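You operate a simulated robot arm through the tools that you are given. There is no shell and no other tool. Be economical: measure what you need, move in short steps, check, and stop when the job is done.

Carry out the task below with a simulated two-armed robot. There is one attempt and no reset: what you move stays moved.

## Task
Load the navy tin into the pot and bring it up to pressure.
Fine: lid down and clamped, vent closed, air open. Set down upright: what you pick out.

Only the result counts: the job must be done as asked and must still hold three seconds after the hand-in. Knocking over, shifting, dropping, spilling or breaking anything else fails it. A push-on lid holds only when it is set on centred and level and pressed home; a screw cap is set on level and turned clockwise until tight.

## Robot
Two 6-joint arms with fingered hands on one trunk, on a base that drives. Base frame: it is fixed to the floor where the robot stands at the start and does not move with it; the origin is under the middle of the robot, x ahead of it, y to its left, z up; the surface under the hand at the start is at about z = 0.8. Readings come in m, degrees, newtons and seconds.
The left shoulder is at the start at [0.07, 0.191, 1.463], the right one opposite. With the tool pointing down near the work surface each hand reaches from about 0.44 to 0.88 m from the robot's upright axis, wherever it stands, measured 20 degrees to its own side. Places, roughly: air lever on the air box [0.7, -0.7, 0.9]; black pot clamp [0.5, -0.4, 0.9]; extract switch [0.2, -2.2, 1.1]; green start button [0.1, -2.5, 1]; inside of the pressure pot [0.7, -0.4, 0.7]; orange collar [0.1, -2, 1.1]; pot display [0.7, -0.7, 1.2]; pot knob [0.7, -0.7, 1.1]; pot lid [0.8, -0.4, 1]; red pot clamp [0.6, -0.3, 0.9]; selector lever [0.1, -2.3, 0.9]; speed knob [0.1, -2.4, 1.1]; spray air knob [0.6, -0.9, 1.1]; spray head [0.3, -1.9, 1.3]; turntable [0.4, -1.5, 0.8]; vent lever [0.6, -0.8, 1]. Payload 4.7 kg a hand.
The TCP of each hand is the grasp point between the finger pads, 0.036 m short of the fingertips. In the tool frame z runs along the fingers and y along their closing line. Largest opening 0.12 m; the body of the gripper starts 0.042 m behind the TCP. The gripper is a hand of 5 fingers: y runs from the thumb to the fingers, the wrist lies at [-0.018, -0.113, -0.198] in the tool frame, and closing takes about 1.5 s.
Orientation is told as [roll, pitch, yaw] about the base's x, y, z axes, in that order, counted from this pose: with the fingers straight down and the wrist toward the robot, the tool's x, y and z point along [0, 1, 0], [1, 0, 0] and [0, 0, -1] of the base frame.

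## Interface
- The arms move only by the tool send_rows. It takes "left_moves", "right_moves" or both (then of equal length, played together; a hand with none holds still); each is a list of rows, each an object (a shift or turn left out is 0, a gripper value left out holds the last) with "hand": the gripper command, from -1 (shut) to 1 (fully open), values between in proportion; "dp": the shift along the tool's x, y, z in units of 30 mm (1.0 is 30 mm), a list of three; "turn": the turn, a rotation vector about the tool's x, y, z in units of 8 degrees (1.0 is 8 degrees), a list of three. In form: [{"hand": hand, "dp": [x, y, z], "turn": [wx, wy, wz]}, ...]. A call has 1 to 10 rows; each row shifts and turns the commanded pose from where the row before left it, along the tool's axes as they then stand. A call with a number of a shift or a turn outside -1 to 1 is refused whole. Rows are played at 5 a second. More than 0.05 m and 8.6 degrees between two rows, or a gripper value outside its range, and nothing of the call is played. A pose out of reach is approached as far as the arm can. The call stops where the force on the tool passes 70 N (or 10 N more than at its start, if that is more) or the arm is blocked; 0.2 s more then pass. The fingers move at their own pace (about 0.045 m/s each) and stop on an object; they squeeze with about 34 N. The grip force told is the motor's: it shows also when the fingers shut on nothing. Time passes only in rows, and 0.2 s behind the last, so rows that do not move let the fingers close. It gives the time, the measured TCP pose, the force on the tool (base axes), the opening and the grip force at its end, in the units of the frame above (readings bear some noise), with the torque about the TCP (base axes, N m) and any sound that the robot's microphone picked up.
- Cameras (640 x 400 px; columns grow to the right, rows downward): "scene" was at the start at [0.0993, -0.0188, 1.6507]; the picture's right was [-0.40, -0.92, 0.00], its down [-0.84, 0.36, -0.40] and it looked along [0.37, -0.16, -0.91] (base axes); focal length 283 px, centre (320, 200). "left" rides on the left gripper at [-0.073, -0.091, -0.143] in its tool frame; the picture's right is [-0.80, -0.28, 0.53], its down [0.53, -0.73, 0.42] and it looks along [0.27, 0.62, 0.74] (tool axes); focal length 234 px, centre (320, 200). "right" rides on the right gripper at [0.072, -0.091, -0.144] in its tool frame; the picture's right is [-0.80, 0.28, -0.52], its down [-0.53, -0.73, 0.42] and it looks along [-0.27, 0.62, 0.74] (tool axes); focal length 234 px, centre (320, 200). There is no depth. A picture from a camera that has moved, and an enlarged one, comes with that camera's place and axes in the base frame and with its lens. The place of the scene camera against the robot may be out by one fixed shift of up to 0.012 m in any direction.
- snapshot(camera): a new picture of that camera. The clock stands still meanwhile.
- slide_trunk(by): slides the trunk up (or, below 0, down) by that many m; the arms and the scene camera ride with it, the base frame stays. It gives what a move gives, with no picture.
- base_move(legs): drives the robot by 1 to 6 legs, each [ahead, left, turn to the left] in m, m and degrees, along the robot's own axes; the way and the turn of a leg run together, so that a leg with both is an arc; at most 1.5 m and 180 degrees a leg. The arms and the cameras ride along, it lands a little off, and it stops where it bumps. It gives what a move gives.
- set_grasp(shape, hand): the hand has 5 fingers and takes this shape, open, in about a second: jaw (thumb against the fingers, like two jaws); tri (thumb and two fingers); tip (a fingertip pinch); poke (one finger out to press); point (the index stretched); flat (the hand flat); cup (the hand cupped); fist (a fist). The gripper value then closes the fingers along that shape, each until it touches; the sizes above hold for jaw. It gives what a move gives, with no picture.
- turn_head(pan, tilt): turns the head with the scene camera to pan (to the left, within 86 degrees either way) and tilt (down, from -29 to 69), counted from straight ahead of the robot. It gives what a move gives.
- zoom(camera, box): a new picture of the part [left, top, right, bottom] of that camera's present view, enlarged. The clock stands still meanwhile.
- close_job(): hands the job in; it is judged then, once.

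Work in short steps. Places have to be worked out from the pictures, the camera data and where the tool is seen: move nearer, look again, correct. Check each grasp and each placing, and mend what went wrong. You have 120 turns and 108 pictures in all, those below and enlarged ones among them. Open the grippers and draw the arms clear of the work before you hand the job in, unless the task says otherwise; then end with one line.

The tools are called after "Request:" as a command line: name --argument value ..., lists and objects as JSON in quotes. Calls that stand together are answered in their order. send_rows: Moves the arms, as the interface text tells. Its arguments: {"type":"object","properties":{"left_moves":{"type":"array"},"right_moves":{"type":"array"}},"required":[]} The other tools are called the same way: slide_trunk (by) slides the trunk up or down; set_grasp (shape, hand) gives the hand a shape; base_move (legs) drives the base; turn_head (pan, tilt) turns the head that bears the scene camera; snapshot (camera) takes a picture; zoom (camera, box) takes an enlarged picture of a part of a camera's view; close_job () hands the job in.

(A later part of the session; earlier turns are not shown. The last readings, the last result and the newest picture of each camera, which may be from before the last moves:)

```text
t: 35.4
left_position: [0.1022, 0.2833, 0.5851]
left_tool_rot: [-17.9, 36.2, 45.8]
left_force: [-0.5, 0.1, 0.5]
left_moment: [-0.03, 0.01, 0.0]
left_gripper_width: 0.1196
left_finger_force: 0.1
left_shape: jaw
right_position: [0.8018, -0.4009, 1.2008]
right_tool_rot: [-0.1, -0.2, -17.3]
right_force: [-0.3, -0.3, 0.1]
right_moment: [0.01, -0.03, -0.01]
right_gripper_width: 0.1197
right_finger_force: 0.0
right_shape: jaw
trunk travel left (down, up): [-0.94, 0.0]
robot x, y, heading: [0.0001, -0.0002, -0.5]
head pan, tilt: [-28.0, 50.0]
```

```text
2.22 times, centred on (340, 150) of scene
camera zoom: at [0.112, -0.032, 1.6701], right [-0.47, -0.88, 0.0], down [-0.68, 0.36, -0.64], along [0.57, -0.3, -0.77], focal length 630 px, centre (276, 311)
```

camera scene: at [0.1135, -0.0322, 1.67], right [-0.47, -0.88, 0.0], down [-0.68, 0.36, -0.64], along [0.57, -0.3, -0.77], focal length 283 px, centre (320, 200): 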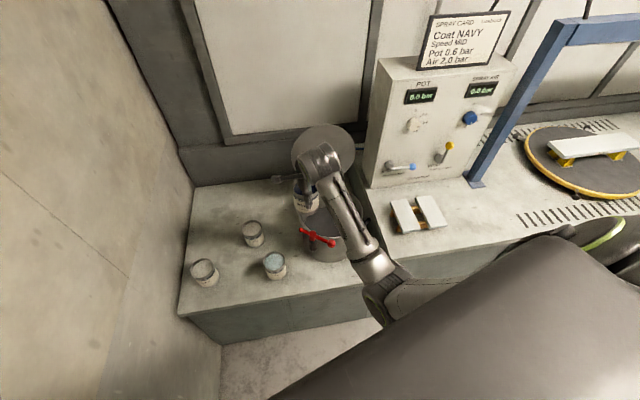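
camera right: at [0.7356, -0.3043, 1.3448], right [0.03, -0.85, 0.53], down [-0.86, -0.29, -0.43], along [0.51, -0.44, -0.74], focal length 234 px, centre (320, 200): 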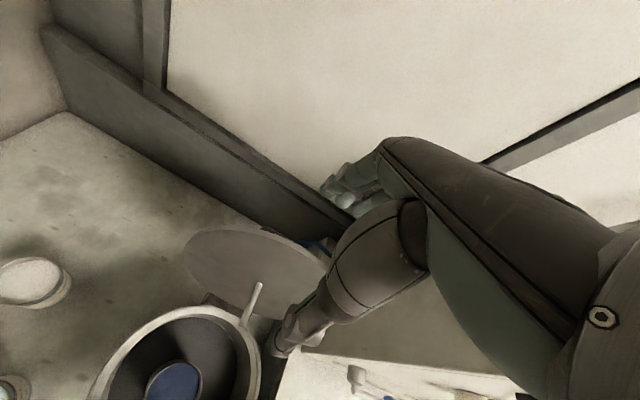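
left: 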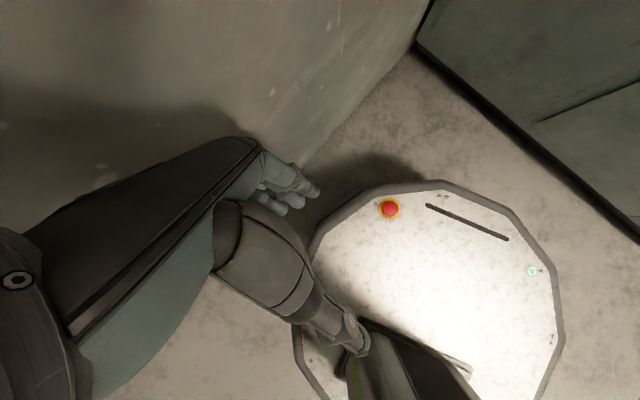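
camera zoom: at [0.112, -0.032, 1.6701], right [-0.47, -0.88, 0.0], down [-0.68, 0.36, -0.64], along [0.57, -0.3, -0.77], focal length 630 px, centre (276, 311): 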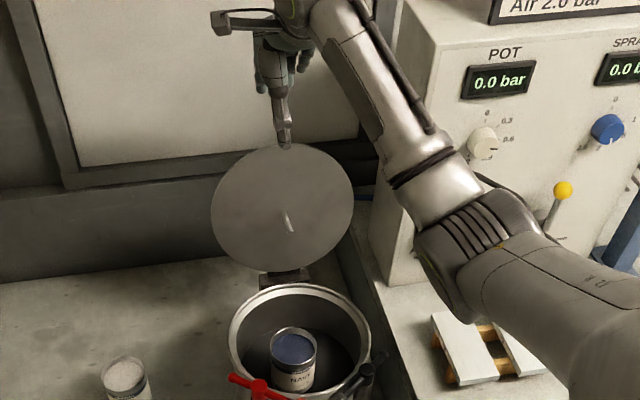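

Triangulating again puts the lid's top edge at about (0.843, -0.42, 1.084). I'll move a further 4 cm out and lower so the edge is between thumb and fingers.

Request:
send_rows --right_moves '[{"dp": [-0.1, 0.75, 0]}, {"dp": [-0.1, 0.75, 0]}, {"dp": [0, 0, 0.8]}, {"dp": [0, 0, 0.8]}, {"dp": [0, 0, 0.6]}, {}]'

Request:
snapshot --camera "right"

Request:
zoom --camera "scene" --box '[240, 60, 440, 240]'

```text
t: 36.8
left_position: [0.1038, 0.2827, 0.5855]
left_tool_rot: [-18.0, 36.3, 45.6]
left_force: [0.7, 0.0, -0.2]
left_moment: [0.01, -0.01, 0.01]
left_gripper_width: 0.1198
left_finger_force: 0.1
left_shape: jaw
right_position: [0.8417, -0.4219, 1.1367]
right_tool_rot: [0.0, -0.2, -17.3]
right_force: [-0.1, 0.7, -0.5]
right_moment: [0.03, -0.02, 0.01]
right_gripper_width: 0.1195
right_finger_force: 0.0
right_shape: jaw
trunk travel left (down, up): [-0.94, 0.0]
robot x, y, heading: [-0.0015, -0.0005, -0.1]
head pan, tilt: [-28.0, 50.0]
```

```text
74 pictures are left
camera right: at [0.7763, -0.3236, 1.2805], right [0.03, -0.85, 0.53], down [-0.86, -0.29, -0.42], along [0.51, -0.44, -0.74], focal length 234 px, centre (320, 200)
```

right: 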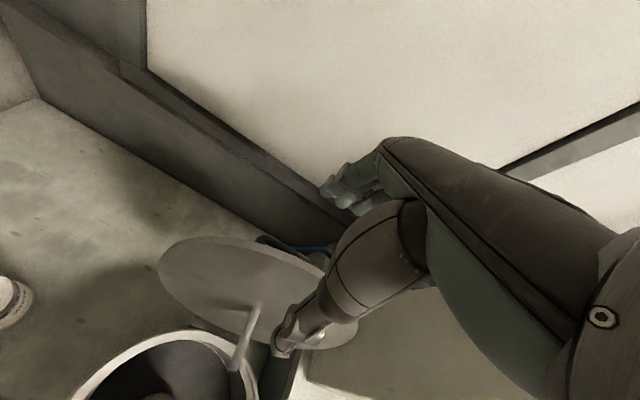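

```text
2.22 times, centred on (340, 150) of scene
camera zoom: at [0.1126, -0.0317, 1.6701], right [-0.47, -0.88, 0.0], down [-0.68, 0.36, -0.64], along [0.57, -0.3, -0.77], focal length 630 px, centre (276, 311)
```

zoom: 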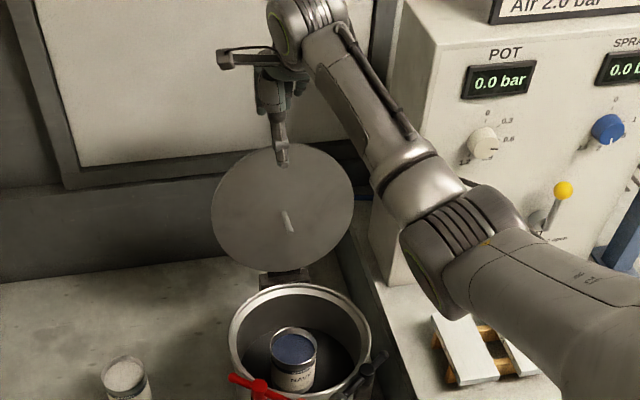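

The lid edge lines up between thumb and fingers. I'll lower another 4.5 cm.

Request:
send_rows --right_moves '[{"dp": [0, 0.1, 0.5]}, {"dp": [0, 0.1, 0.5]}, {"dp": [0, 0, 0.5]}, {}]'

Request:
snapshot --camera "right"

Request:
zoom --camera "scene" --box '[240, 60, 440, 240]'

```text
t: 37.8
left_position: [0.1024, 0.2828, 0.5851]
left_tool_rot: [-17.9, 36.3, 45.7]
left_force: [-1.1, 0.9, -0.3]
left_moment: [0.01, -0.01, 0.01]
left_gripper_width: 0.1196
left_finger_force: 0.1
left_shape: jaw
right_position: [0.8465, -0.4233, 1.0905]
right_tool_rot: [-0.1, -0.2, -17.3]
right_force: [0.2, 0.4, 0.1]
right_moment: [0.0, -0.06, -0.05]
right_gripper_width: 0.1197
right_finger_force: 0.0
right_shape: jaw
trunk travel left (down, up): [-0.94, 0.0]
robot x, y, heading: [-0.0008, -0.0001, -0.4]
head pan, tilt: [-28.0, 50.0]
```

```text
72 pictures are left
camera right: at [0.7821, -0.3259, 1.235], right [0.03, -0.85, 0.53], down [-0.86, -0.29, -0.42], along [0.51, -0.44, -0.74], focal length 234 px, centre (320, 200)
```

right: 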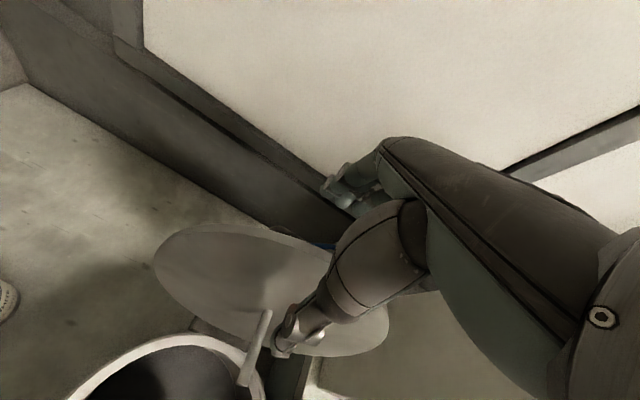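

```text
2.22 times, centred on (340, 150) of scene
camera zoom: at [0.1128, -0.0318, 1.6701], right [-0.47, -0.88, 0.0], down [-0.68, 0.36, -0.64], along [0.57, -0.3, -0.77], focal length 630 px, centre (276, 311)
```

zoom: 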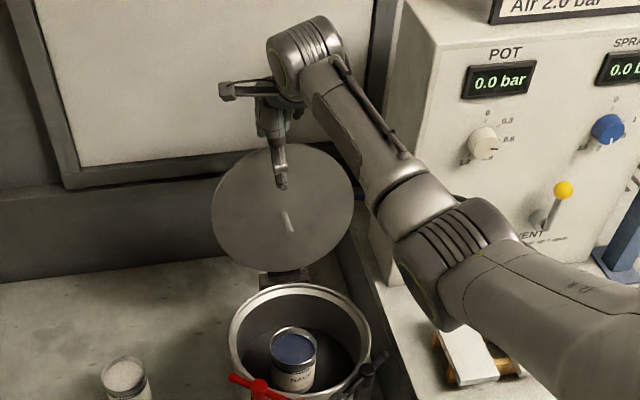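

The thumb is in front of the lid and the fingers are behind. I'll narrow the jaw to about 4 cm, then follow the hinge arc for 30°.

Request:
send_rows --right_moves '[{"hand": -0.3}, {}, {}, {}, {}, {}]'

Request:
send_rows --right_moves '[{"dp": [0, -0.82, -0.24], "turn": [-0.75, 0, 0]}, {"dp": [0, -0.82, -0.24], "turn": [-0.75, 0, 0]}, {"dp": [0, -0.82, -0.24], "turn": [-0.75, 0, 0]}, {"dp": [0, -0.82, -0.24], "turn": [-0.75, 0, 0]}, {"dp": [0, -0.82, -0.24], "turn": [-0.75, 0, 0]}]'

Request:
snapshot --camera "right"

Request:
zoom --camera "scene" --box '[240, 60, 440, 240]'

```text
t: 39.1
left_position: [0.1034, 0.2834, 0.586]
left_tool_rot: [-17.9, 36.2, 45.6]
left_force: [-0.1, 0.0, -0.3]
left_moment: [-0.01, 0.0, 0.0]
left_gripper_width: 0.1196
left_finger_force: 0.0
left_shape: jaw
right_position: [0.8466, -0.4227, 1.0921]
right_tool_rot: [-0.2, 0.0, -17.2]
right_force: [-2.6, 0.5, 0.7]
right_moment: [0.04, 0.03, -0.01]
right_gripper_width: 0.0436
right_finger_force: 0.0
right_shape: jaw
trunk travel left (down, up): [-0.94, 0.0]
robot x, y, heading: [-0.001, 0.0008, -0.3]
head pan, tilt: [-28.0, 50.0]
```

```text
t: 40.4
left_position: [0.1027, 0.282, 0.5846]
left_tool_rot: [-17.9, 36.2, 45.6]
left_force: [0.0, 0.7, 0.1]
left_moment: [0.03, -0.01, 0.02]
left_gripper_width: 0.1198
left_finger_force: 0.0
left_shape: jaw
right_position: [0.7249, -0.3858, 1.102]
right_tool_rot: [-0.2, -30.2, -17.3]
right_force: [-0.8, 0.3, -0.5]
right_moment: [-0.01, 0.03, -0.03]
right_gripper_width: 0.0429
right_finger_force: 0.0
right_shape: jaw
trunk travel left (down, up): [-0.94, 0.0]
robot x, y, heading: [-0.0011, -0.0024, -0.5]
head pan, tilt: [-28.0, 50.0]
```

```text
70 pictures are left
camera right: at [0.6026, -0.2708, 1.1803], right [-0.26, -0.76, 0.6], down [-0.56, -0.38, -0.73], along [0.79, -0.52, -0.32], focal length 234 px, centre (320, 200)
```

right: 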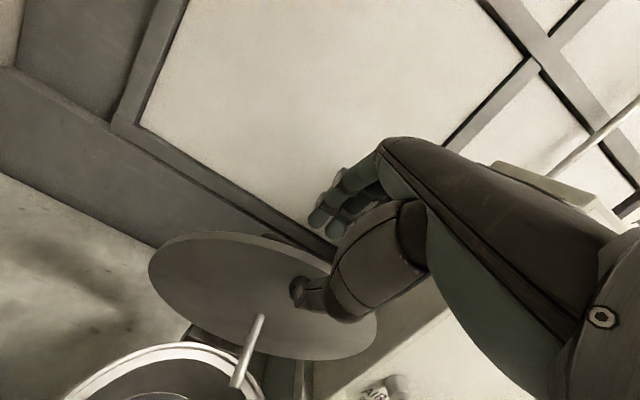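

```text
2.22 times, centred on (340, 150) of scene
camera zoom: at [0.1104, -0.0312, 1.6703], right [-0.47, -0.88, 0.0], down [-0.67, 0.36, -0.64], along [0.57, -0.3, -0.77], focal length 630 px, centre (276, 311)
```

zoom: 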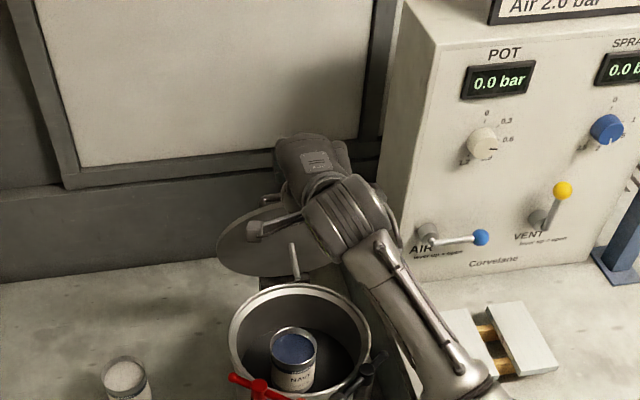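

The lid is following the hand. It has a dip tube that will enter the tin, so I'll take a closer look to check the fit.

Request:
zoom --camera "scene" --box '[290, 130, 370, 200]'

Request:
zoom --camera "right" --box '[60, 220, 400, 400]'

```text
5.71 times, centred on (330, 165) of scene
camera zoom: at [0.1104, -0.0312, 1.6703], right [-0.47, -0.88, 0.0], down [-0.67, 0.36, -0.64], along [0.57, -0.3, -0.77], focal length 1619 px, centre (263, 400)
```

zoom: 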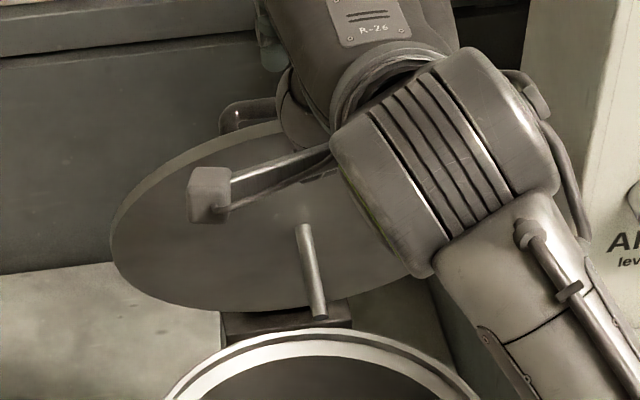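

```text
1.88 times, centred on (230, 310) of right
camera zoom: at [0.6026, -0.2708, 1.1803], right [-0.26, -0.76, 0.6], down [-0.56, -0.38, -0.73], along [0.79, -0.52, -0.32], focal length 441 px, centre (489, -7)
```

zoom: 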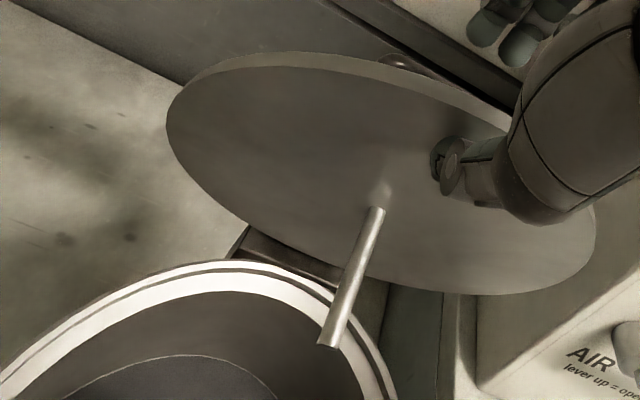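

The tube is about 6.5 cm long and enters the tin slightly from the robot side, so the tin's centring matters. I'll measure the tin against the pot precisely.

Request:
zoom --camera "scene" --box '[300, 176, 396, 236]'

```text
6.67 times, centred on (348, 206) of scene
camera zoom: at [0.1104, -0.0312, 1.6703], right [-0.47, -0.88, 0.0], down [-0.67, 0.36, -0.64], along [0.57, -0.3, -0.77], focal length 1889 px, centre (133, 160)
```

zoom: 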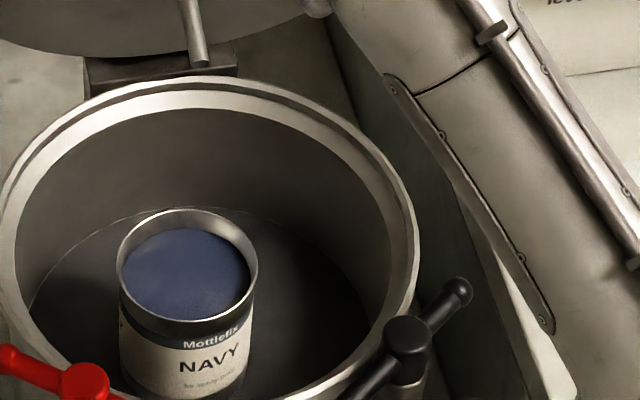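

By my estimate the tube should just fit. I'll keep lowering the lid along the arc and watch the tube against the tin with the wrist camera.

Request:
send_rows --right_moves '[{"dp": [0, -0.82, -0.24], "turn": [-0.75, 0, 0]}, {"dp": [0, -0.82, -0.24], "turn": [-0.75, 0, 0]}, {"dp": [0, -0.82, -0.24], "turn": [-0.75, 0, 0]}, {"dp": [0, -0.82, -0.24], "turn": [-0.75, 0, 0]}]'

Request:
snapshot --camera "right"

Request:
zoom --camera "scene" --box '[240, 90, 440, 270]'

```text
t: 41.4
left_position: [0.1011, 0.2829, 0.5853]
left_tool_rot: [-17.9, 36.1, 45.7]
left_force: [-0.4, 0.4, 0.7]
left_moment: [0.0, 0.01, 0.04]
left_gripper_width: 0.1198
left_finger_force: 0.1
left_shape: jaw
right_position: [0.6372, -0.3565, 1.0616]
right_tool_rot: [-0.1, -54.2, -17.2]
right_force: [-1.2, 0.4, -2.9]
right_moment: [0.03, 0.07, 0.02]
right_gripper_width: 0.0445
right_finger_force: 0.0
right_shape: jaw
trunk travel left (down, up): [-0.94, 0.0]
robot x, y, heading: [-0.0023, -0.0003, -0.0]
head pan, tilt: [-28.0, 50.0]
```

```text
65 pictures are left
camera right: at [0.4967, -0.2371, 1.0714], right [-0.49, -0.69, 0.54], down [-0.24, -0.48, -0.84], along [0.84, -0.54, 0.07], focal length 234 px, centre (320, 200)
```

right: 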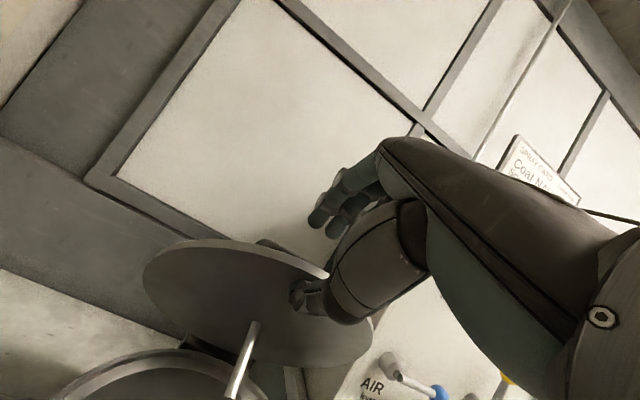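

```text
2.22 times, centred on (340, 180) of scene
camera zoom: at [0.1112, -0.0314, 1.6702], right [-0.47, -0.88, 0.0], down [-0.67, 0.36, -0.64], along [0.57, -0.3, -0.77], focal length 630 px, centre (276, 244)
```

zoom: 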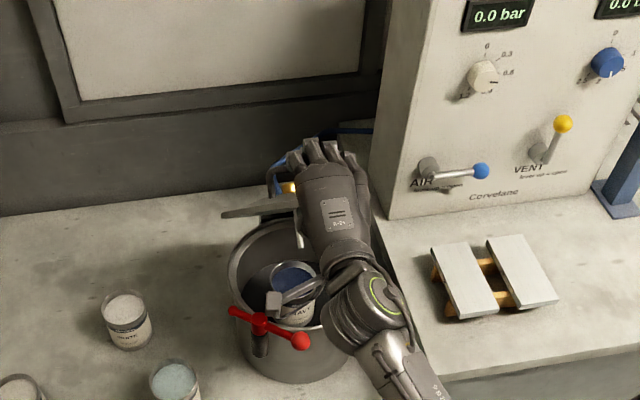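

The lid weight now rests on the thumb, with the lid around 45° open. Next is another 18°.

Request:
send_rows --right_moves '[{"dp": [0, -0.82, -0.24], "turn": [-0.75, 0, 0]}, {"dp": [0, -0.82, -0.24], "turn": [-0.75, 0, 0]}, {"dp": [0, -0.82, -0.24], "turn": [-0.75, 0, 0]}]'

Request:
snapshot --camera "right"

Request:
zoom --camera "scene" --box '[240, 90, 440, 270]'

```text
t: 42.4
left_position: [0.1038, 0.2826, 0.5857]
left_tool_rot: [-17.9, 36.3, 45.8]
left_force: [-0.7, -0.3, 0.4]
left_moment: [-0.01, -0.02, 0.0]
left_gripper_width: 0.1198
left_finger_force: 0.2
left_shape: jaw
right_position: [0.5811, -0.3665, 0.9872]
right_tool_rot: [28.9, -63.4, -48.2]
right_force: [0.1, -2.9, -5.5]
right_moment: [-0.11, 0.08, -0.04]
right_gripper_width: 0.0441
right_finger_force: 0.2
right_shape: jaw
trunk travel left (down, up): [-0.94, 0.0]
robot x, y, heading: [-0.0016, 0.0018, -0.4]
head pan, tilt: [-28.0, 50.0]
stopped in row 3 (right hand): the arm was blocked; the commanded pose is now the measured one
```

```text
63 pictures are left
camera right: at [0.4542, -0.2327, 0.9787], right [-0.67, -0.68, 0.28], down [-0.04, -0.35, -0.94], along [0.74, -0.64, 0.21], focal length 234 px, centre (320, 200)
```

right: 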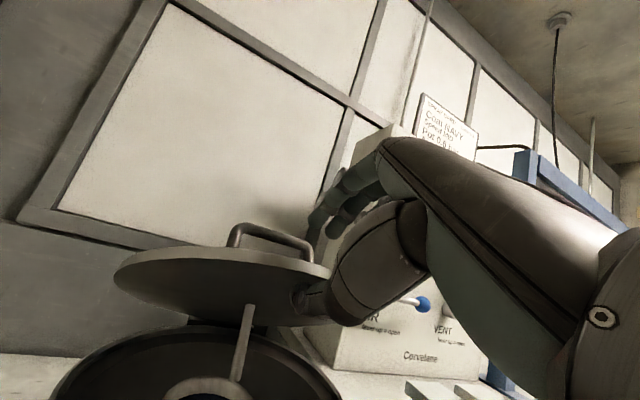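

```text
2.22 times, centred on (340, 180) of scene
camera zoom: at [0.1125, -0.0322, 1.6701], right [-0.47, -0.88, 0.0], down [-0.68, 0.36, -0.64], along [0.57, -0.3, -0.77], focal length 630 px, centre (276, 244)
```

zoom: 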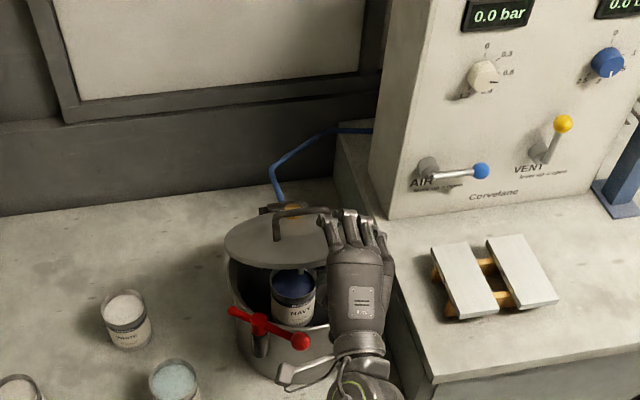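

The arm hit a joint limit, but the lid is still held at about 27°. I'll zoom in to check the tube tip against the tin.

Request:
zoom --camera "right" --box '[40, 230, 360, 400]'

Request:
zoom --camera "scene" --box '[300, 170, 396, 240]'

```text
2.00 times, centred on (200, 315) of right
camera zoom: at [0.4542, -0.2327, 0.9787], right [-0.67, -0.68, 0.28], down [-0.04, -0.35, -0.94], along [0.74, -0.64, 0.21], focal length 468 px, centre (560, -30)
```

zoom: 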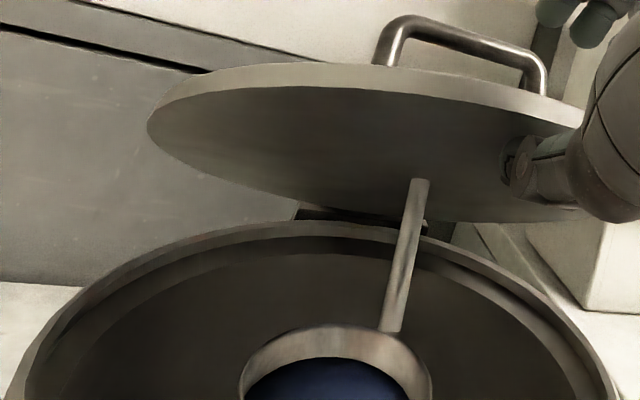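

```text
5.71 times, centred on (348, 205) of scene
camera zoom: at [0.1125, -0.0322, 1.6701], right [-0.47, -0.88, 0.0], down [-0.68, 0.36, -0.64], along [0.57, -0.3, -0.77], focal length 1619 px, centre (160, 171)
```

zoom: 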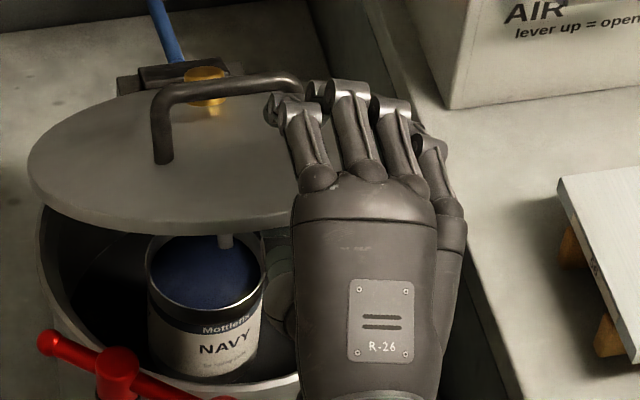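

Triangulating puts the tip at about (0.644, -0.361, 0.856), heading inside the tin rim, so it will fit. I'll lower the hand straight down about 4 cm with the orientation held, letting the lid edge ride down on the thumb.

Request:
send_rows --right_moves '[{"dp": [-0.1, -0.45, 0.2]}, {"dp": [-0.1, -0.45, 0.2]}, {"dp": [-0.07, -0.3, 0.13]}, {}]'

Request:
snapshot --camera "right"

Request:
zoom --camera "scene" --box '[280, 160, 400, 260]'

```text
t: 43.4
left_position: [0.1027, 0.2825, 0.585]
left_tool_rot: [-17.9, 36.3, 45.6]
left_force: [0.3, 0.1, -0.1]
left_moment: [0.01, 0.01, 0.01]
left_gripper_width: 0.1199
left_finger_force: 0.0
left_shape: jaw
right_position: [0.5826, -0.3661, 0.9478]
right_tool_rot: [29.0, -63.5, -48.5]
right_force: [-4.7, 1.0, -3.7]
right_moment: [0.05, 0.25, 0.01]
right_gripper_width: 0.0456
right_finger_force: 0.1
right_shape: jaw
trunk travel left (down, up): [-0.94, 0.0]
robot x, y, heading: [0.0023, -0.0005, -0.1]
head pan, tilt: [-28.0, 50.0]
```

```text
59 pictures are left
camera right: at [0.4555, -0.2318, 0.9392], right [-0.67, -0.68, 0.28], down [-0.04, -0.35, -0.94], along [0.74, -0.64, 0.21], focal length 234 px, centre (320, 200)
```

right: 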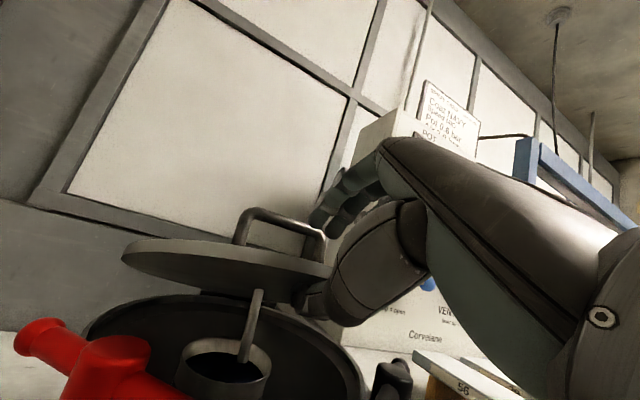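

```text
4.00 times, centred on (340, 210) of scene
camera zoom: at [0.1123, -0.0318, 1.6701], right [-0.47, -0.88, 0.0], down [-0.68, 0.36, -0.64], along [0.57, -0.3, -0.77], focal length 1134 px, centre (240, 160)
```

zoom: 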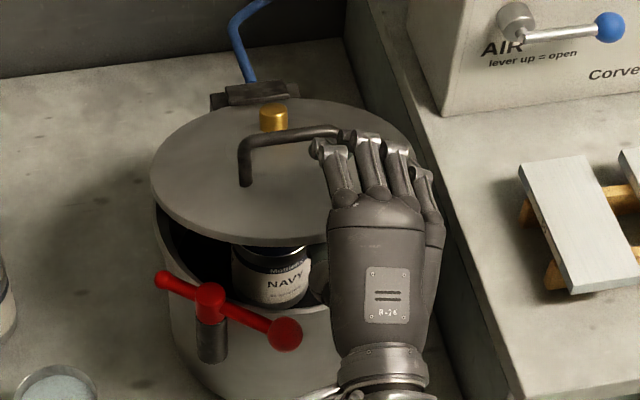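

Request:
zoom --camera "right" --box '[140, 260, 340, 400]'

```text
2.86 times, centred on (240, 330) of right
camera zoom: at [0.4555, -0.2318, 0.9392], right [-0.67, -0.68, 0.28], down [-0.04, -0.35, -0.94], along [0.74, -0.64, 0.21], focal length 669 px, centre (549, -171)
```

zoom: 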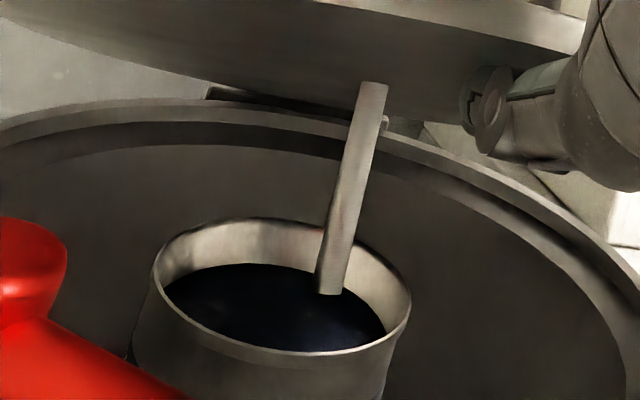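

The tube is going in near the tin's centre. I'll open the jaw slightly and pull the hand straight back so the lid settles over the last few degrees.

Request:
send_rows --right_moves '[{"hand": 0.0, "dp": [-0.04, -0.2, 0.1]}, {"dp": [-0.087, -0.382, -0.919]}, {"dp": [-0.087, -0.382, -0.919]}, {"dp": [-0.087, -0.382, -0.919]}, {"dp": [-0.087, -0.382, -0.919]}, {}]'

Request:
zoom --camera "scene" --box '[260, 130, 440, 270]'

Request:
snapshot --camera "right"

```text
t: 44.8
left_position: [0.102, 0.2838, 0.5854]
left_tool_rot: [-17.9, 36.3, 45.7]
left_force: [0.0, 0.0, 0.4]
left_moment: [0.02, -0.01, 0.0]
left_gripper_width: 0.1201
left_finger_force: 0.0
left_shape: jaw
right_position: [0.4658, -0.3305, 0.9428]
right_tool_rot: [29.1, -63.4, -48.5]
right_force: [-0.3, -1.2, -0.9]
right_moment: [0.0, 0.01, 0.01]
right_gripper_width: 0.0597
right_finger_force: 0.2
right_shape: jaw
trunk travel left (down, up): [-0.94, 0.0]
robot x, y, heading: [0.0009, -0.002, -0.3]
head pan, tilt: [-28.0, 50.0]
```

```text
2.86 times, centred on (350, 200) of scene
camera zoom: at [0.1135, -0.0321, 1.67], right [-0.47, -0.88, 0.0], down [-0.68, 0.36, -0.64], along [0.57, -0.3, -0.77], focal length 810 px, centre (234, 200)
```

zoom: 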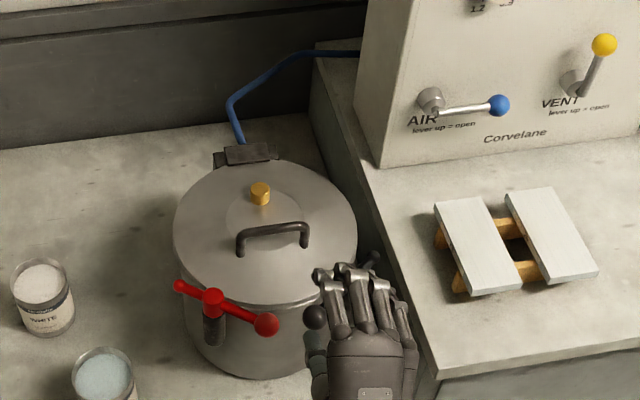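

```text
55 pictures are left
camera right: at [0.3394, -0.1959, 0.9327], right [-0.67, -0.68, 0.28], down [-0.04, -0.35, -0.94], along [0.74, -0.64, 0.21], focal length 234 px, centre (320, 200)
```

right: 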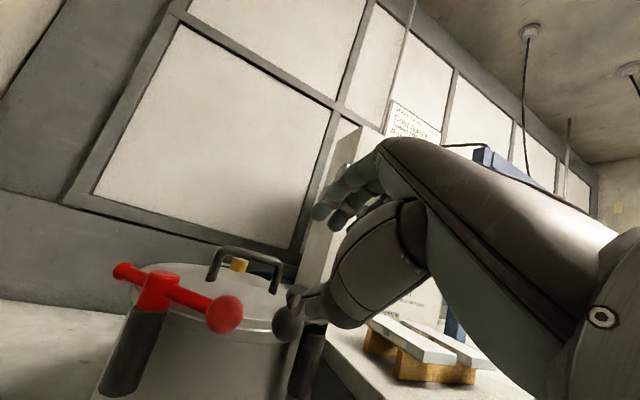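

The lid is closed on the pot. I'll raise the hand clear and study the clamps.

Request:
send_rows --right_moves '[{"dp": [0.2, 0.85, -0.39]}, {"dp": [0.2, 0.85, -0.39]}, {"dp": [0.2, 0.85, -0.39]}, {"dp": [0.2, 0.85, -0.39]}, {"dp": [0.2, 0.85, -0.39]}]'

Request:
zoom --camera "scene" --box '[290, 170, 390, 250]'

Request:
zoom --camera "right" --box '[60, 200, 360, 400]'

```text
t: 46.0
left_position: [0.1031, 0.2838, 0.586]
left_tool_rot: [-17.8, 36.3, 45.6]
left_force: [0.0, 0.3, -0.1]
left_moment: [-0.01, -0.04, 0.0]
left_gripper_width: 0.1197
left_finger_force: 0.1
left_shape: jaw
right_position: [0.4651, -0.3314, 1.0852]
right_tool_rot: [29.0, -63.4, -48.4]
right_force: [-0.1, 0.0, -0.3]
right_moment: [-0.03, -0.01, -0.01]
right_gripper_width: 0.0602
right_finger_force: 0.1
right_shape: jaw
trunk travel left (down, up): [-0.94, 0.0]
robot x, y, heading: [0.0026, 0.0002, -0.1]
head pan, tilt: [-28.0, 50.0]
```

```text
5.00 times, centred on (340, 210) of scene
camera zoom: at [0.1129, -0.0314, 1.67], right [-0.47, -0.88, 0.0], down [-0.68, 0.36, -0.64], along [0.57, -0.3, -0.77], focal length 1417 px, centre (220, 150)
```

zoom: 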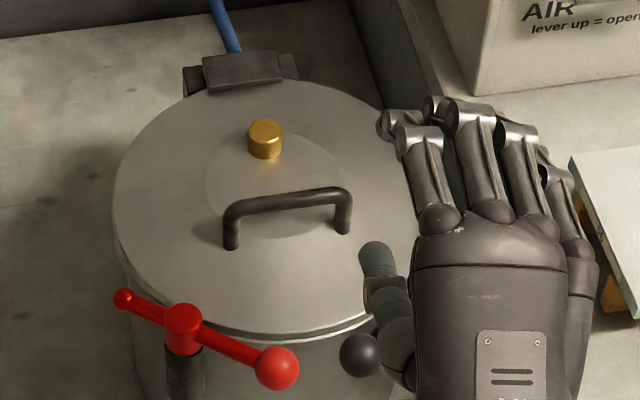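

```text
2.00 times, centred on (210, 300) of right
camera zoom: at [0.3382, -0.196, 1.077], right [-0.67, -0.68, 0.28], down [-0.04, -0.35, -0.94], along [0.74, -0.64, 0.21], focal length 468 px, centre (540, 0)
```

zoom: 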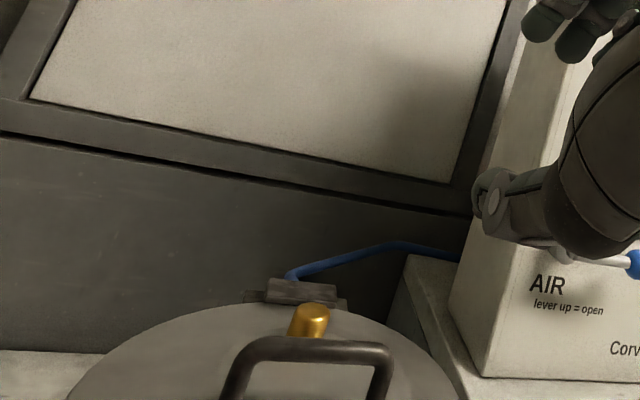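

These are swing clamps on vertical posts: the short arm should swing over the lid when the ball handle is pushed outward. I'll bring the hand back to pointing down and switch to the poke shape.

Request:
send_rows --right_moves '[{"dp": [0, 0.3, -0.3], "turn": [0, -0.9, 0]}, {"dp": [0, 0.3, -0.3], "turn": [0, -0.9, 0]}, {"turn": [0, -0.9, 0]}, {"turn": [0, -0.91, 0]}, {"turn": [1, 0, 0]}, {"turn": [1, 0, 0]}, {"turn": [1, 0, 0]}, {"turn": [1, 0, 0]}, {"turn": [1, 0, 0]}, {"turn": [1, 0, 0]}]'

Request:
send_rows --right_moves '[{"turn": [1, 0, 0]}, {"turn": [0.92, 0, 0]}, {"turn": [0, 0, -1]}, {"turn": [0, 0, -1]}, {"turn": [0, 0, -1]}, {"turn": [0, 0, -0.9]}]'

Request:
set_grasp --hand "right" --shape "poke"

Request:
snapshot --camera "right"

Request:
snapshot --camera "scene"

```text
t: 46.6
left_position: [0.1025, 0.2816, 0.5854]
left_tool_rot: [-17.9, 36.4, 45.7]
left_force: [0.2, -0.6, -0.1]
left_moment: [0.02, 0.0, -0.02]
left_gripper_width: 0.1199
left_finger_force: 0.1
left_shape: jaw
right_position: [0.4508, -0.3644, 1.1117]
right_tool_rot: [-8.8, -68.0, -24.5]
right_force: [0.3, -0.6, 0.0]
right_moment: [-0.04, 0.01, 0.02]
right_gripper_width: 0.0601
right_finger_force: 0.2
right_shape: jaw
trunk travel left (down, up): [-0.94, 0.0]
robot x, y, heading: [-0.0002, 0.0014, -0.1]
head pan, tilt: [-28.0, 50.0]
stopped in row 3 (right hand): the arm was blocked; the commanded pose is now the measured one
```

```text
t: 48.0
left_position: [0.1028, 0.2833, 0.5858]
left_tool_rot: [-17.9, 36.2, 45.8]
left_force: [0.9, 0.1, -0.1]
left_moment: [0.0, 0.01, -0.03]
left_gripper_width: 0.1198
left_finger_force: 0.0
left_shape: jaw
right_position: [0.4497, -0.3636, 1.111]
right_tool_rot: [-37.2, -40.7, 14.4]
right_force: [-0.4, 0.4, -0.1]
right_moment: [0.0, 0.0, 0.0]
right_gripper_width: 0.0601
right_finger_force: 0.0
right_shape: jaw
trunk travel left (down, up): [-0.94, 0.0]
robot x, y, heading: [-0.0015, 0.0003, -0.3]
head pan, tilt: [-28.0, 50.0]
```

```text
t: 49.0
left_position: [0.1031, 0.2816, 0.5857]
left_tool_rot: [-17.9, 36.3, 45.7]
left_force: [-0.5, 0.0, 0.1]
left_moment: [0.0, -0.01, -0.01]
left_gripper_width: 0.1195
left_finger_force: 0.1
left_shape: jaw
right_position: [0.4503, -0.3639, 1.1113]
right_tool_rot: [-37.2, -40.7, 14.2]
right_force: [-0.7, 0.0, -0.6]
right_moment: [0.01, 0.02, 0.0]
right_gripper_width: 0.0
right_finger_force: 0.2
right_shape: poke
trunk travel left (down, up): [-0.94, 0.0]
robot x, y, heading: [0.001, -0.0025, -0.4]
head pan, tilt: [-28.0, 50.0]
```

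```text
52 pictures are left
camera right: at [0.3037, -0.251, 1.1054], right [-0.29, -0.41, 0.87], down [-0.36, -0.79, -0.49], along [0.89, -0.45, 0.08], focal length 234 px, centre (320, 200)
```

right: 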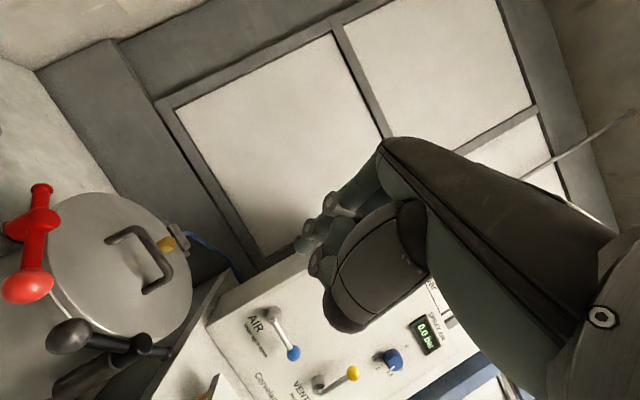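

```text
51 pictures are left
camera scene: at [0.1129, -0.0316, 1.6701], right [-0.47, -0.88, 0.0], down [-0.68, 0.36, -0.64], along [0.57, -0.3, -0.77], focal length 283 px, centre (320, 200)
```

scene: 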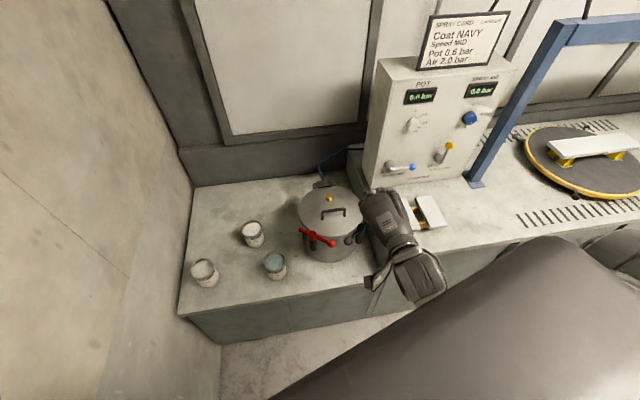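

Orientation ended up partway. I'll unwind the roll and then the pitch.

Request:
send_rows --right_moves '[{"turn": [0.9, 0, 0]}, {"turn": [0, 0.93, 0]}, {"turn": [0, 0.93, 0]}, {"turn": [0, 0.93, 0]}, {"turn": [0, 0.93, 0]}, {"turn": [0, 0.9, 0]}, {"turn": [1, 0, 0]}, {"turn": [1, 0, 0]}, {"turn": [1, 0, 0]}, {"turn": [1, 0, 0]}]'

```text
t: 51.1
left_position: [0.1042, 0.2825, 0.5851]
left_tool_rot: [-17.9, 36.2, 45.7]
left_force: [0.8, 0.1, 0.2]
left_moment: [-0.06, 0.06, 0.0]
left_gripper_width: 0.1197
left_finger_force: 0.0
left_shape: jaw
right_position: [0.4517, -0.3637, 1.1097]
right_tool_rot: [2.4, -2.6, 10.6]
right_force: [-0.4, -0.8, -0.3]
right_moment: [0.0, 0.04, 0.04]
right_gripper_width: 0.0
right_finger_force: 0.1
right_shape: poke
trunk travel left (down, up): [-0.94, 0.0]
robot x, y, heading: [0.0023, 0.0016, -0.1]
head pan, tilt: [-28.0, 50.0]
```

Request:
send_rows --right_moves '[{"turn": [0.32, -0.3, 0]}, {"dp": [0, 0.5, 0.5]}, {}]'

Request:
snapshot --camera "right"

Request:
zoom --camera "scene" --box '[270, 130, 430, 290]'

```text
t: 52.0
left_position: [0.1025, 0.2819, 0.5854]
left_tool_rot: [-17.8, 36.2, 45.7]
left_force: [-0.3, -0.7, -0.1]
left_moment: [-0.03, -0.03, 0.05]
left_gripper_width: 0.1198
left_finger_force: 0.0
left_shape: jaw
right_position: [0.4651, -0.3622, 1.0948]
right_tool_rot: [0.1, -0.3, 10.6]
right_force: [-1.4, -0.1, 0.6]
right_moment: [-0.01, -0.01, -0.01]
right_gripper_width: 0.0
right_finger_force: 0.1
right_shape: poke
trunk travel left (down, up): [-0.94, 0.0]
robot x, y, heading: [0.0021, -0.0001, -0.2]
head pan, tilt: [-28.0, 50.0]
```

```text
50 pictures are left
camera right: at [0.3616, -0.3064, 1.2389], right [0.42, -0.74, 0.53], down [-0.62, -0.66, -0.43], along [0.66, -0.15, -0.73], focal length 234 px, centre (320, 200)
```

right: 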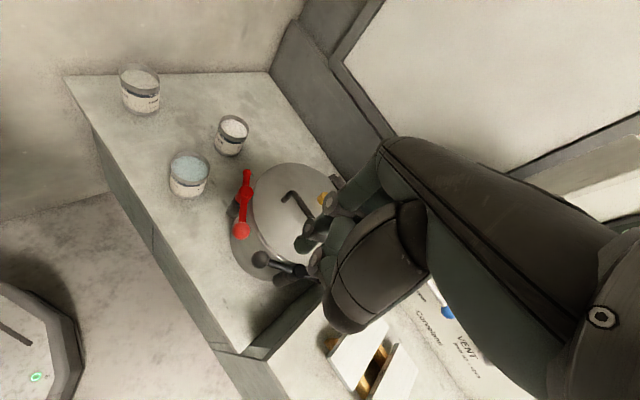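

```text
2.50 times, centred on (350, 210) of scene
camera zoom: at [0.1117, -0.0325, 1.6702], right [-0.47, -0.88, 0.0], down [-0.67, 0.36, -0.64], along [0.57, -0.3, -0.77], focal length 708 px, centre (245, 175)
```

zoom: 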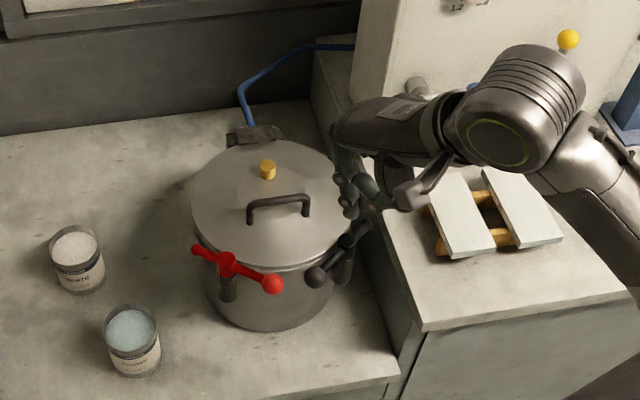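

Request:
zoom --camera "right" --box '[200, 140, 400, 300]'

Request:
zoom --camera "scene" --box '[320, 160, 400, 220]'

```text
2.50 times, centred on (300, 220) of right
camera zoom: at [0.3616, -0.3064, 1.2389], right [0.42, -0.74, 0.53], down [-0.62, -0.66, -0.43], along [0.66, -0.15, -0.73], focal length 585 px, centre (370, 150)
```

zoom: 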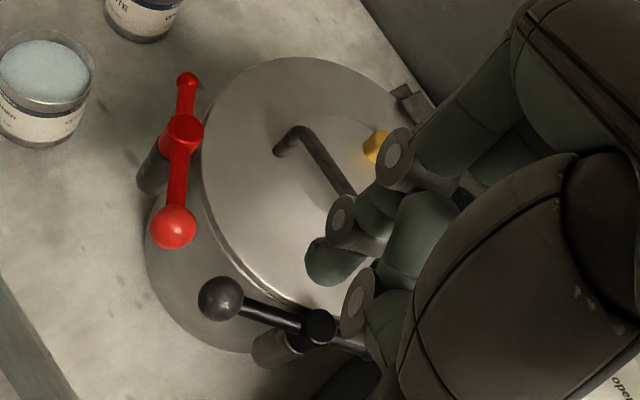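

```text
6.67 times, centred on (360, 190) of scene
camera zoom: at [0.1117, -0.0325, 1.6702], right [-0.47, -0.88, 0.0], down [-0.67, 0.36, -0.64], along [0.57, -0.3, -0.77], focal length 1889 px, centre (53, 267)
```

zoom: 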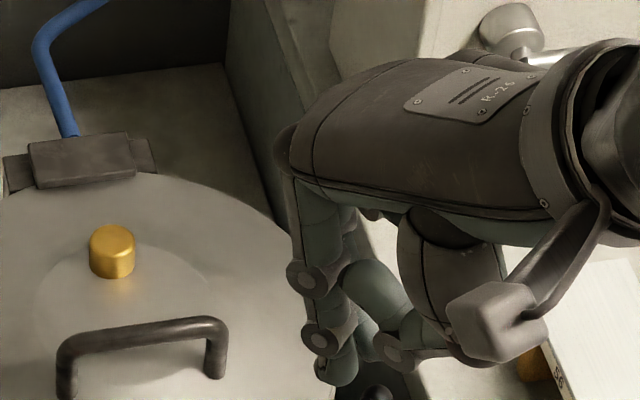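

From two views the index fingertip sits at tool offset (0, 0.015, 0.062). The red ball is at about (0.533, -0.298, 0.86) and the black ball at about (0.515, -0.354, 0.86). I'll bring the fingertip over the gap between them.

Request:
send_rows --right_moves '[{"dp": [0.38, 0.9, 0.3]}, {"dp": [0.38, 0.89, 0.8]}, {"dp": [0, 0, 1]}, {"dp": [0, 0, 1]}, {"dp": [0, 0, 1]}, {}]'

Request:
zoom --camera "right" --box '[140, 120, 400, 320]'

Request:
zoom --camera "scene" --box '[290, 170, 400, 260]'

```text
t: 53.4
left_position: [0.1032, 0.2821, 0.5856]
left_tool_rot: [-17.9, 36.2, 45.6]
left_force: [0.8, 0.3, -0.3]
left_moment: [-0.02, 0.03, -0.01]
left_gripper_width: 0.1199
left_finger_force: 0.2
left_shape: jaw
right_position: [0.5156, -0.326, 0.9727]
right_tool_rot: [0.1, -0.3, 10.5]
right_force: [1.0, 0.0, -0.5]
right_moment: [-0.04, -0.01, 0.01]
right_gripper_width: 0.0
right_finger_force: 0.0
right_shape: poke
trunk travel left (down, up): [-0.94, 0.0]
robot x, y, heading: [-0.0028, -0.0002, 0.1]
head pan, tilt: [-28.0, 50.0]
```

```text
2.00 times, centred on (270, 220) of right
camera zoom: at [0.4117, -0.2721, 1.1163], right [0.42, -0.74, 0.53], down [-0.62, -0.66, -0.43], along [0.66, -0.15, -0.73], focal length 468 px, centre (420, 160)
```

zoom: 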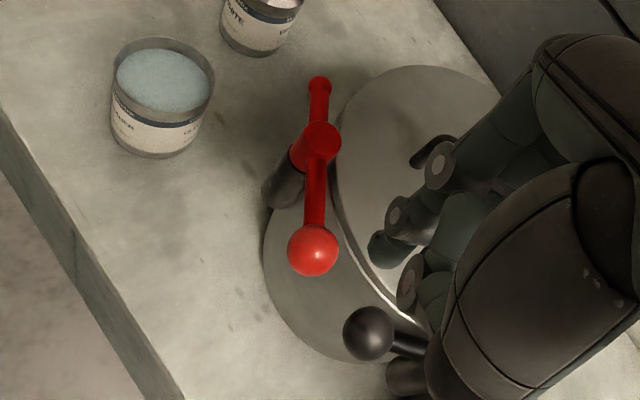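

```text
4.44 times, centred on (345, 215) of scene
camera zoom: at [0.1125, -0.0323, 1.6701], right [-0.47, -0.88, 0.0], down [-0.68, 0.36, -0.64], along [0.57, -0.3, -0.77], focal length 1260 px, centre (209, 133)
```

zoom: 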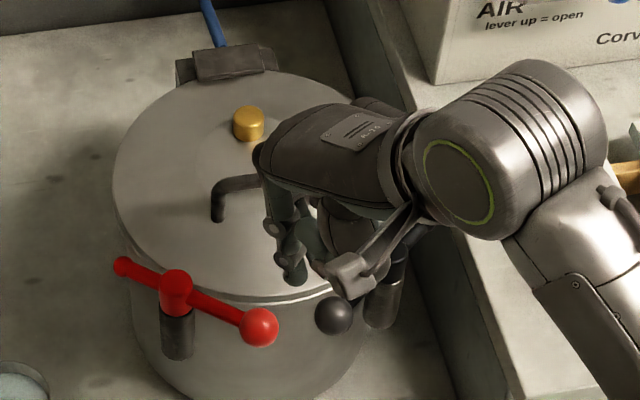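

The fingertip is over the gap, so I'll shift it slightly and lower it between the balls.

Request:
send_rows --right_moves '[{"dp": [-0.14, -0.16, 0.5]}, {"dp": [0, 0, 0.6]}, {}]'

Request:
send_rows --right_moves '[{"dp": [0, 0, 0.4]}, {"dp": [0, 0, 0.4]}, {}]'

Request:
zoom --camera "right" --box '[140, 120, 400, 320]'

```text
t: 54.1
left_position: [0.1018, 0.2832, 0.5867]
left_tool_rot: [-17.9, 36.2, 45.7]
left_force: [-0.1, 0.5, 0.2]
left_moment: [0.01, -0.01, 0.0]
left_gripper_width: 0.1196
left_finger_force: 0.0
left_shape: jaw
right_position: [0.5107, -0.3323, 0.9397]
right_tool_rot: [0.1, -0.3, 10.6]
right_force: [0.2, 0.0, -0.7]
right_moment: [0.0, -0.04, -0.02]
right_gripper_width: 0.0
right_finger_force: 0.3
right_shape: poke
trunk travel left (down, up): [-0.94, 0.0]
robot x, y, heading: [0.0039, -0.0002, -0.3]
head pan, tilt: [-28.0, 50.0]
```

```text
t: 55.0
left_position: [0.1028, 0.2822, 0.5851]
left_tool_rot: [-17.9, 36.4, 45.8]
left_force: [0.0, -0.6, -0.2]
left_moment: [-0.02, 0.0, 0.01]
left_gripper_width: 0.12
left_finger_force: 0.1
left_shape: jaw
right_position: [0.5122, -0.3344, 0.9154]
right_tool_rot: [0.0, -0.3, 10.6]
right_force: [-0.2, -0.7, 0.9]
right_moment: [0.02, -0.01, -0.02]
right_gripper_width: 0.0003
right_finger_force: 0.0
right_shape: poke
trunk travel left (down, up): [-0.94, 0.0]
robot x, y, heading: [0.0016, -0.0022, -0.1]
head pan, tilt: [-28.0, 50.0]
```

```text
2.00 times, centred on (270, 220) of right
camera zoom: at [0.4083, -0.2784, 1.059], right [0.42, -0.74, 0.53], down [-0.62, -0.66, -0.43], along [0.66, -0.15, -0.73], focal length 468 px, centre (420, 160)
```

zoom: 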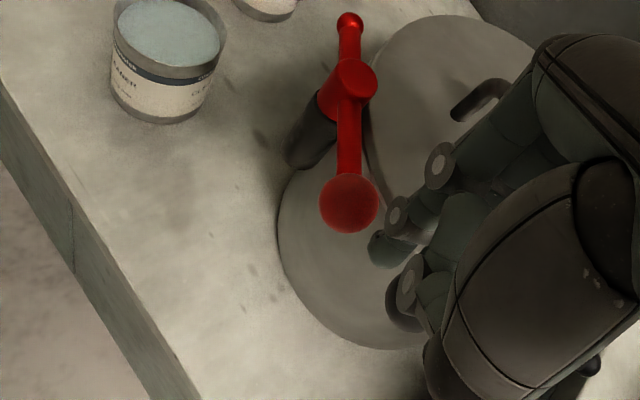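

No contact so far. I'll set the fingertip behind the red ball, then push it along its arc outward and clockwise, starting with half the swing.

Request:
send_rows --right_moves '[{"dp": [0.09, 0.54, -0.23]}, {"dp": [0.47, -0.32, 0]}, {"dp": [0.5, -0.25, 0]}, {"dp": [0.54, -0.1, 0]}, {"dp": [0.56, 0, 0]}]'

Request:
zoom --camera "scene" --box '[290, 170, 400, 260]'

Request:
zoom --camera "right" --box '[140, 120, 400, 320]'

```text
t: 56.1
left_position: [0.1017, 0.2828, 0.586]
left_tool_rot: [-17.9, 36.3, 45.7]
left_force: [-0.3, 0.5, 0.2]
left_moment: [-0.01, -0.02, -0.02]
left_gripper_width: 0.1196
left_finger_force: 0.0
left_shape: jaw
right_position: [0.4945, -0.2693, 0.9223]
right_tool_rot: [-0.1, -0.3, 10.6]
right_force: [-0.7, 0.2, 0.2]
right_moment: [-0.03, -0.02, -0.04]
right_gripper_width: 0.0
right_finger_force: 0.0
right_shape: poke
trunk travel left (down, up): [-0.94, 0.0]
robot x, y, heading: [-0.0007, 0.0011, -0.4]
head pan, tilt: [-28.0, 50.0]
```

```text
4.44 times, centred on (345, 215) of scene
camera zoom: at [0.1123, -0.0304, 1.6702], right [-0.47, -0.88, 0.0], down [-0.68, 0.36, -0.64], along [0.57, -0.3, -0.77], focal length 1260 px, centre (209, 133)
```

zoom: 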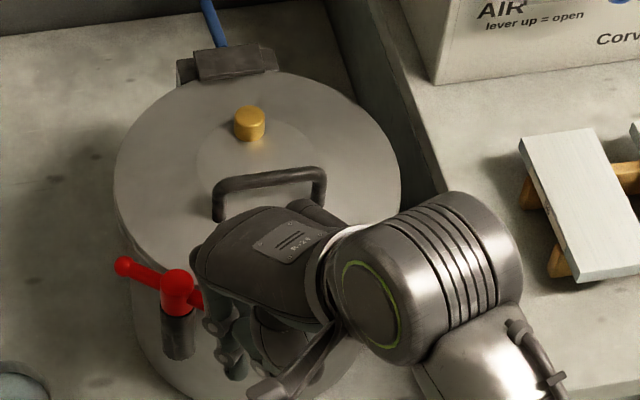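

```text
2.00 times, centred on (270, 220) of right
camera zoom: at [0.3907, -0.214, 1.0668], right [0.42, -0.74, 0.53], down [-0.62, -0.66, -0.43], along [0.66, -0.15, -0.73], focal length 468 px, centre (420, 160)
```

zoom: 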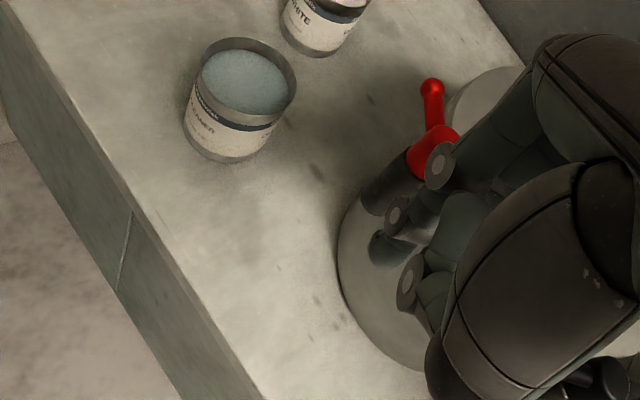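

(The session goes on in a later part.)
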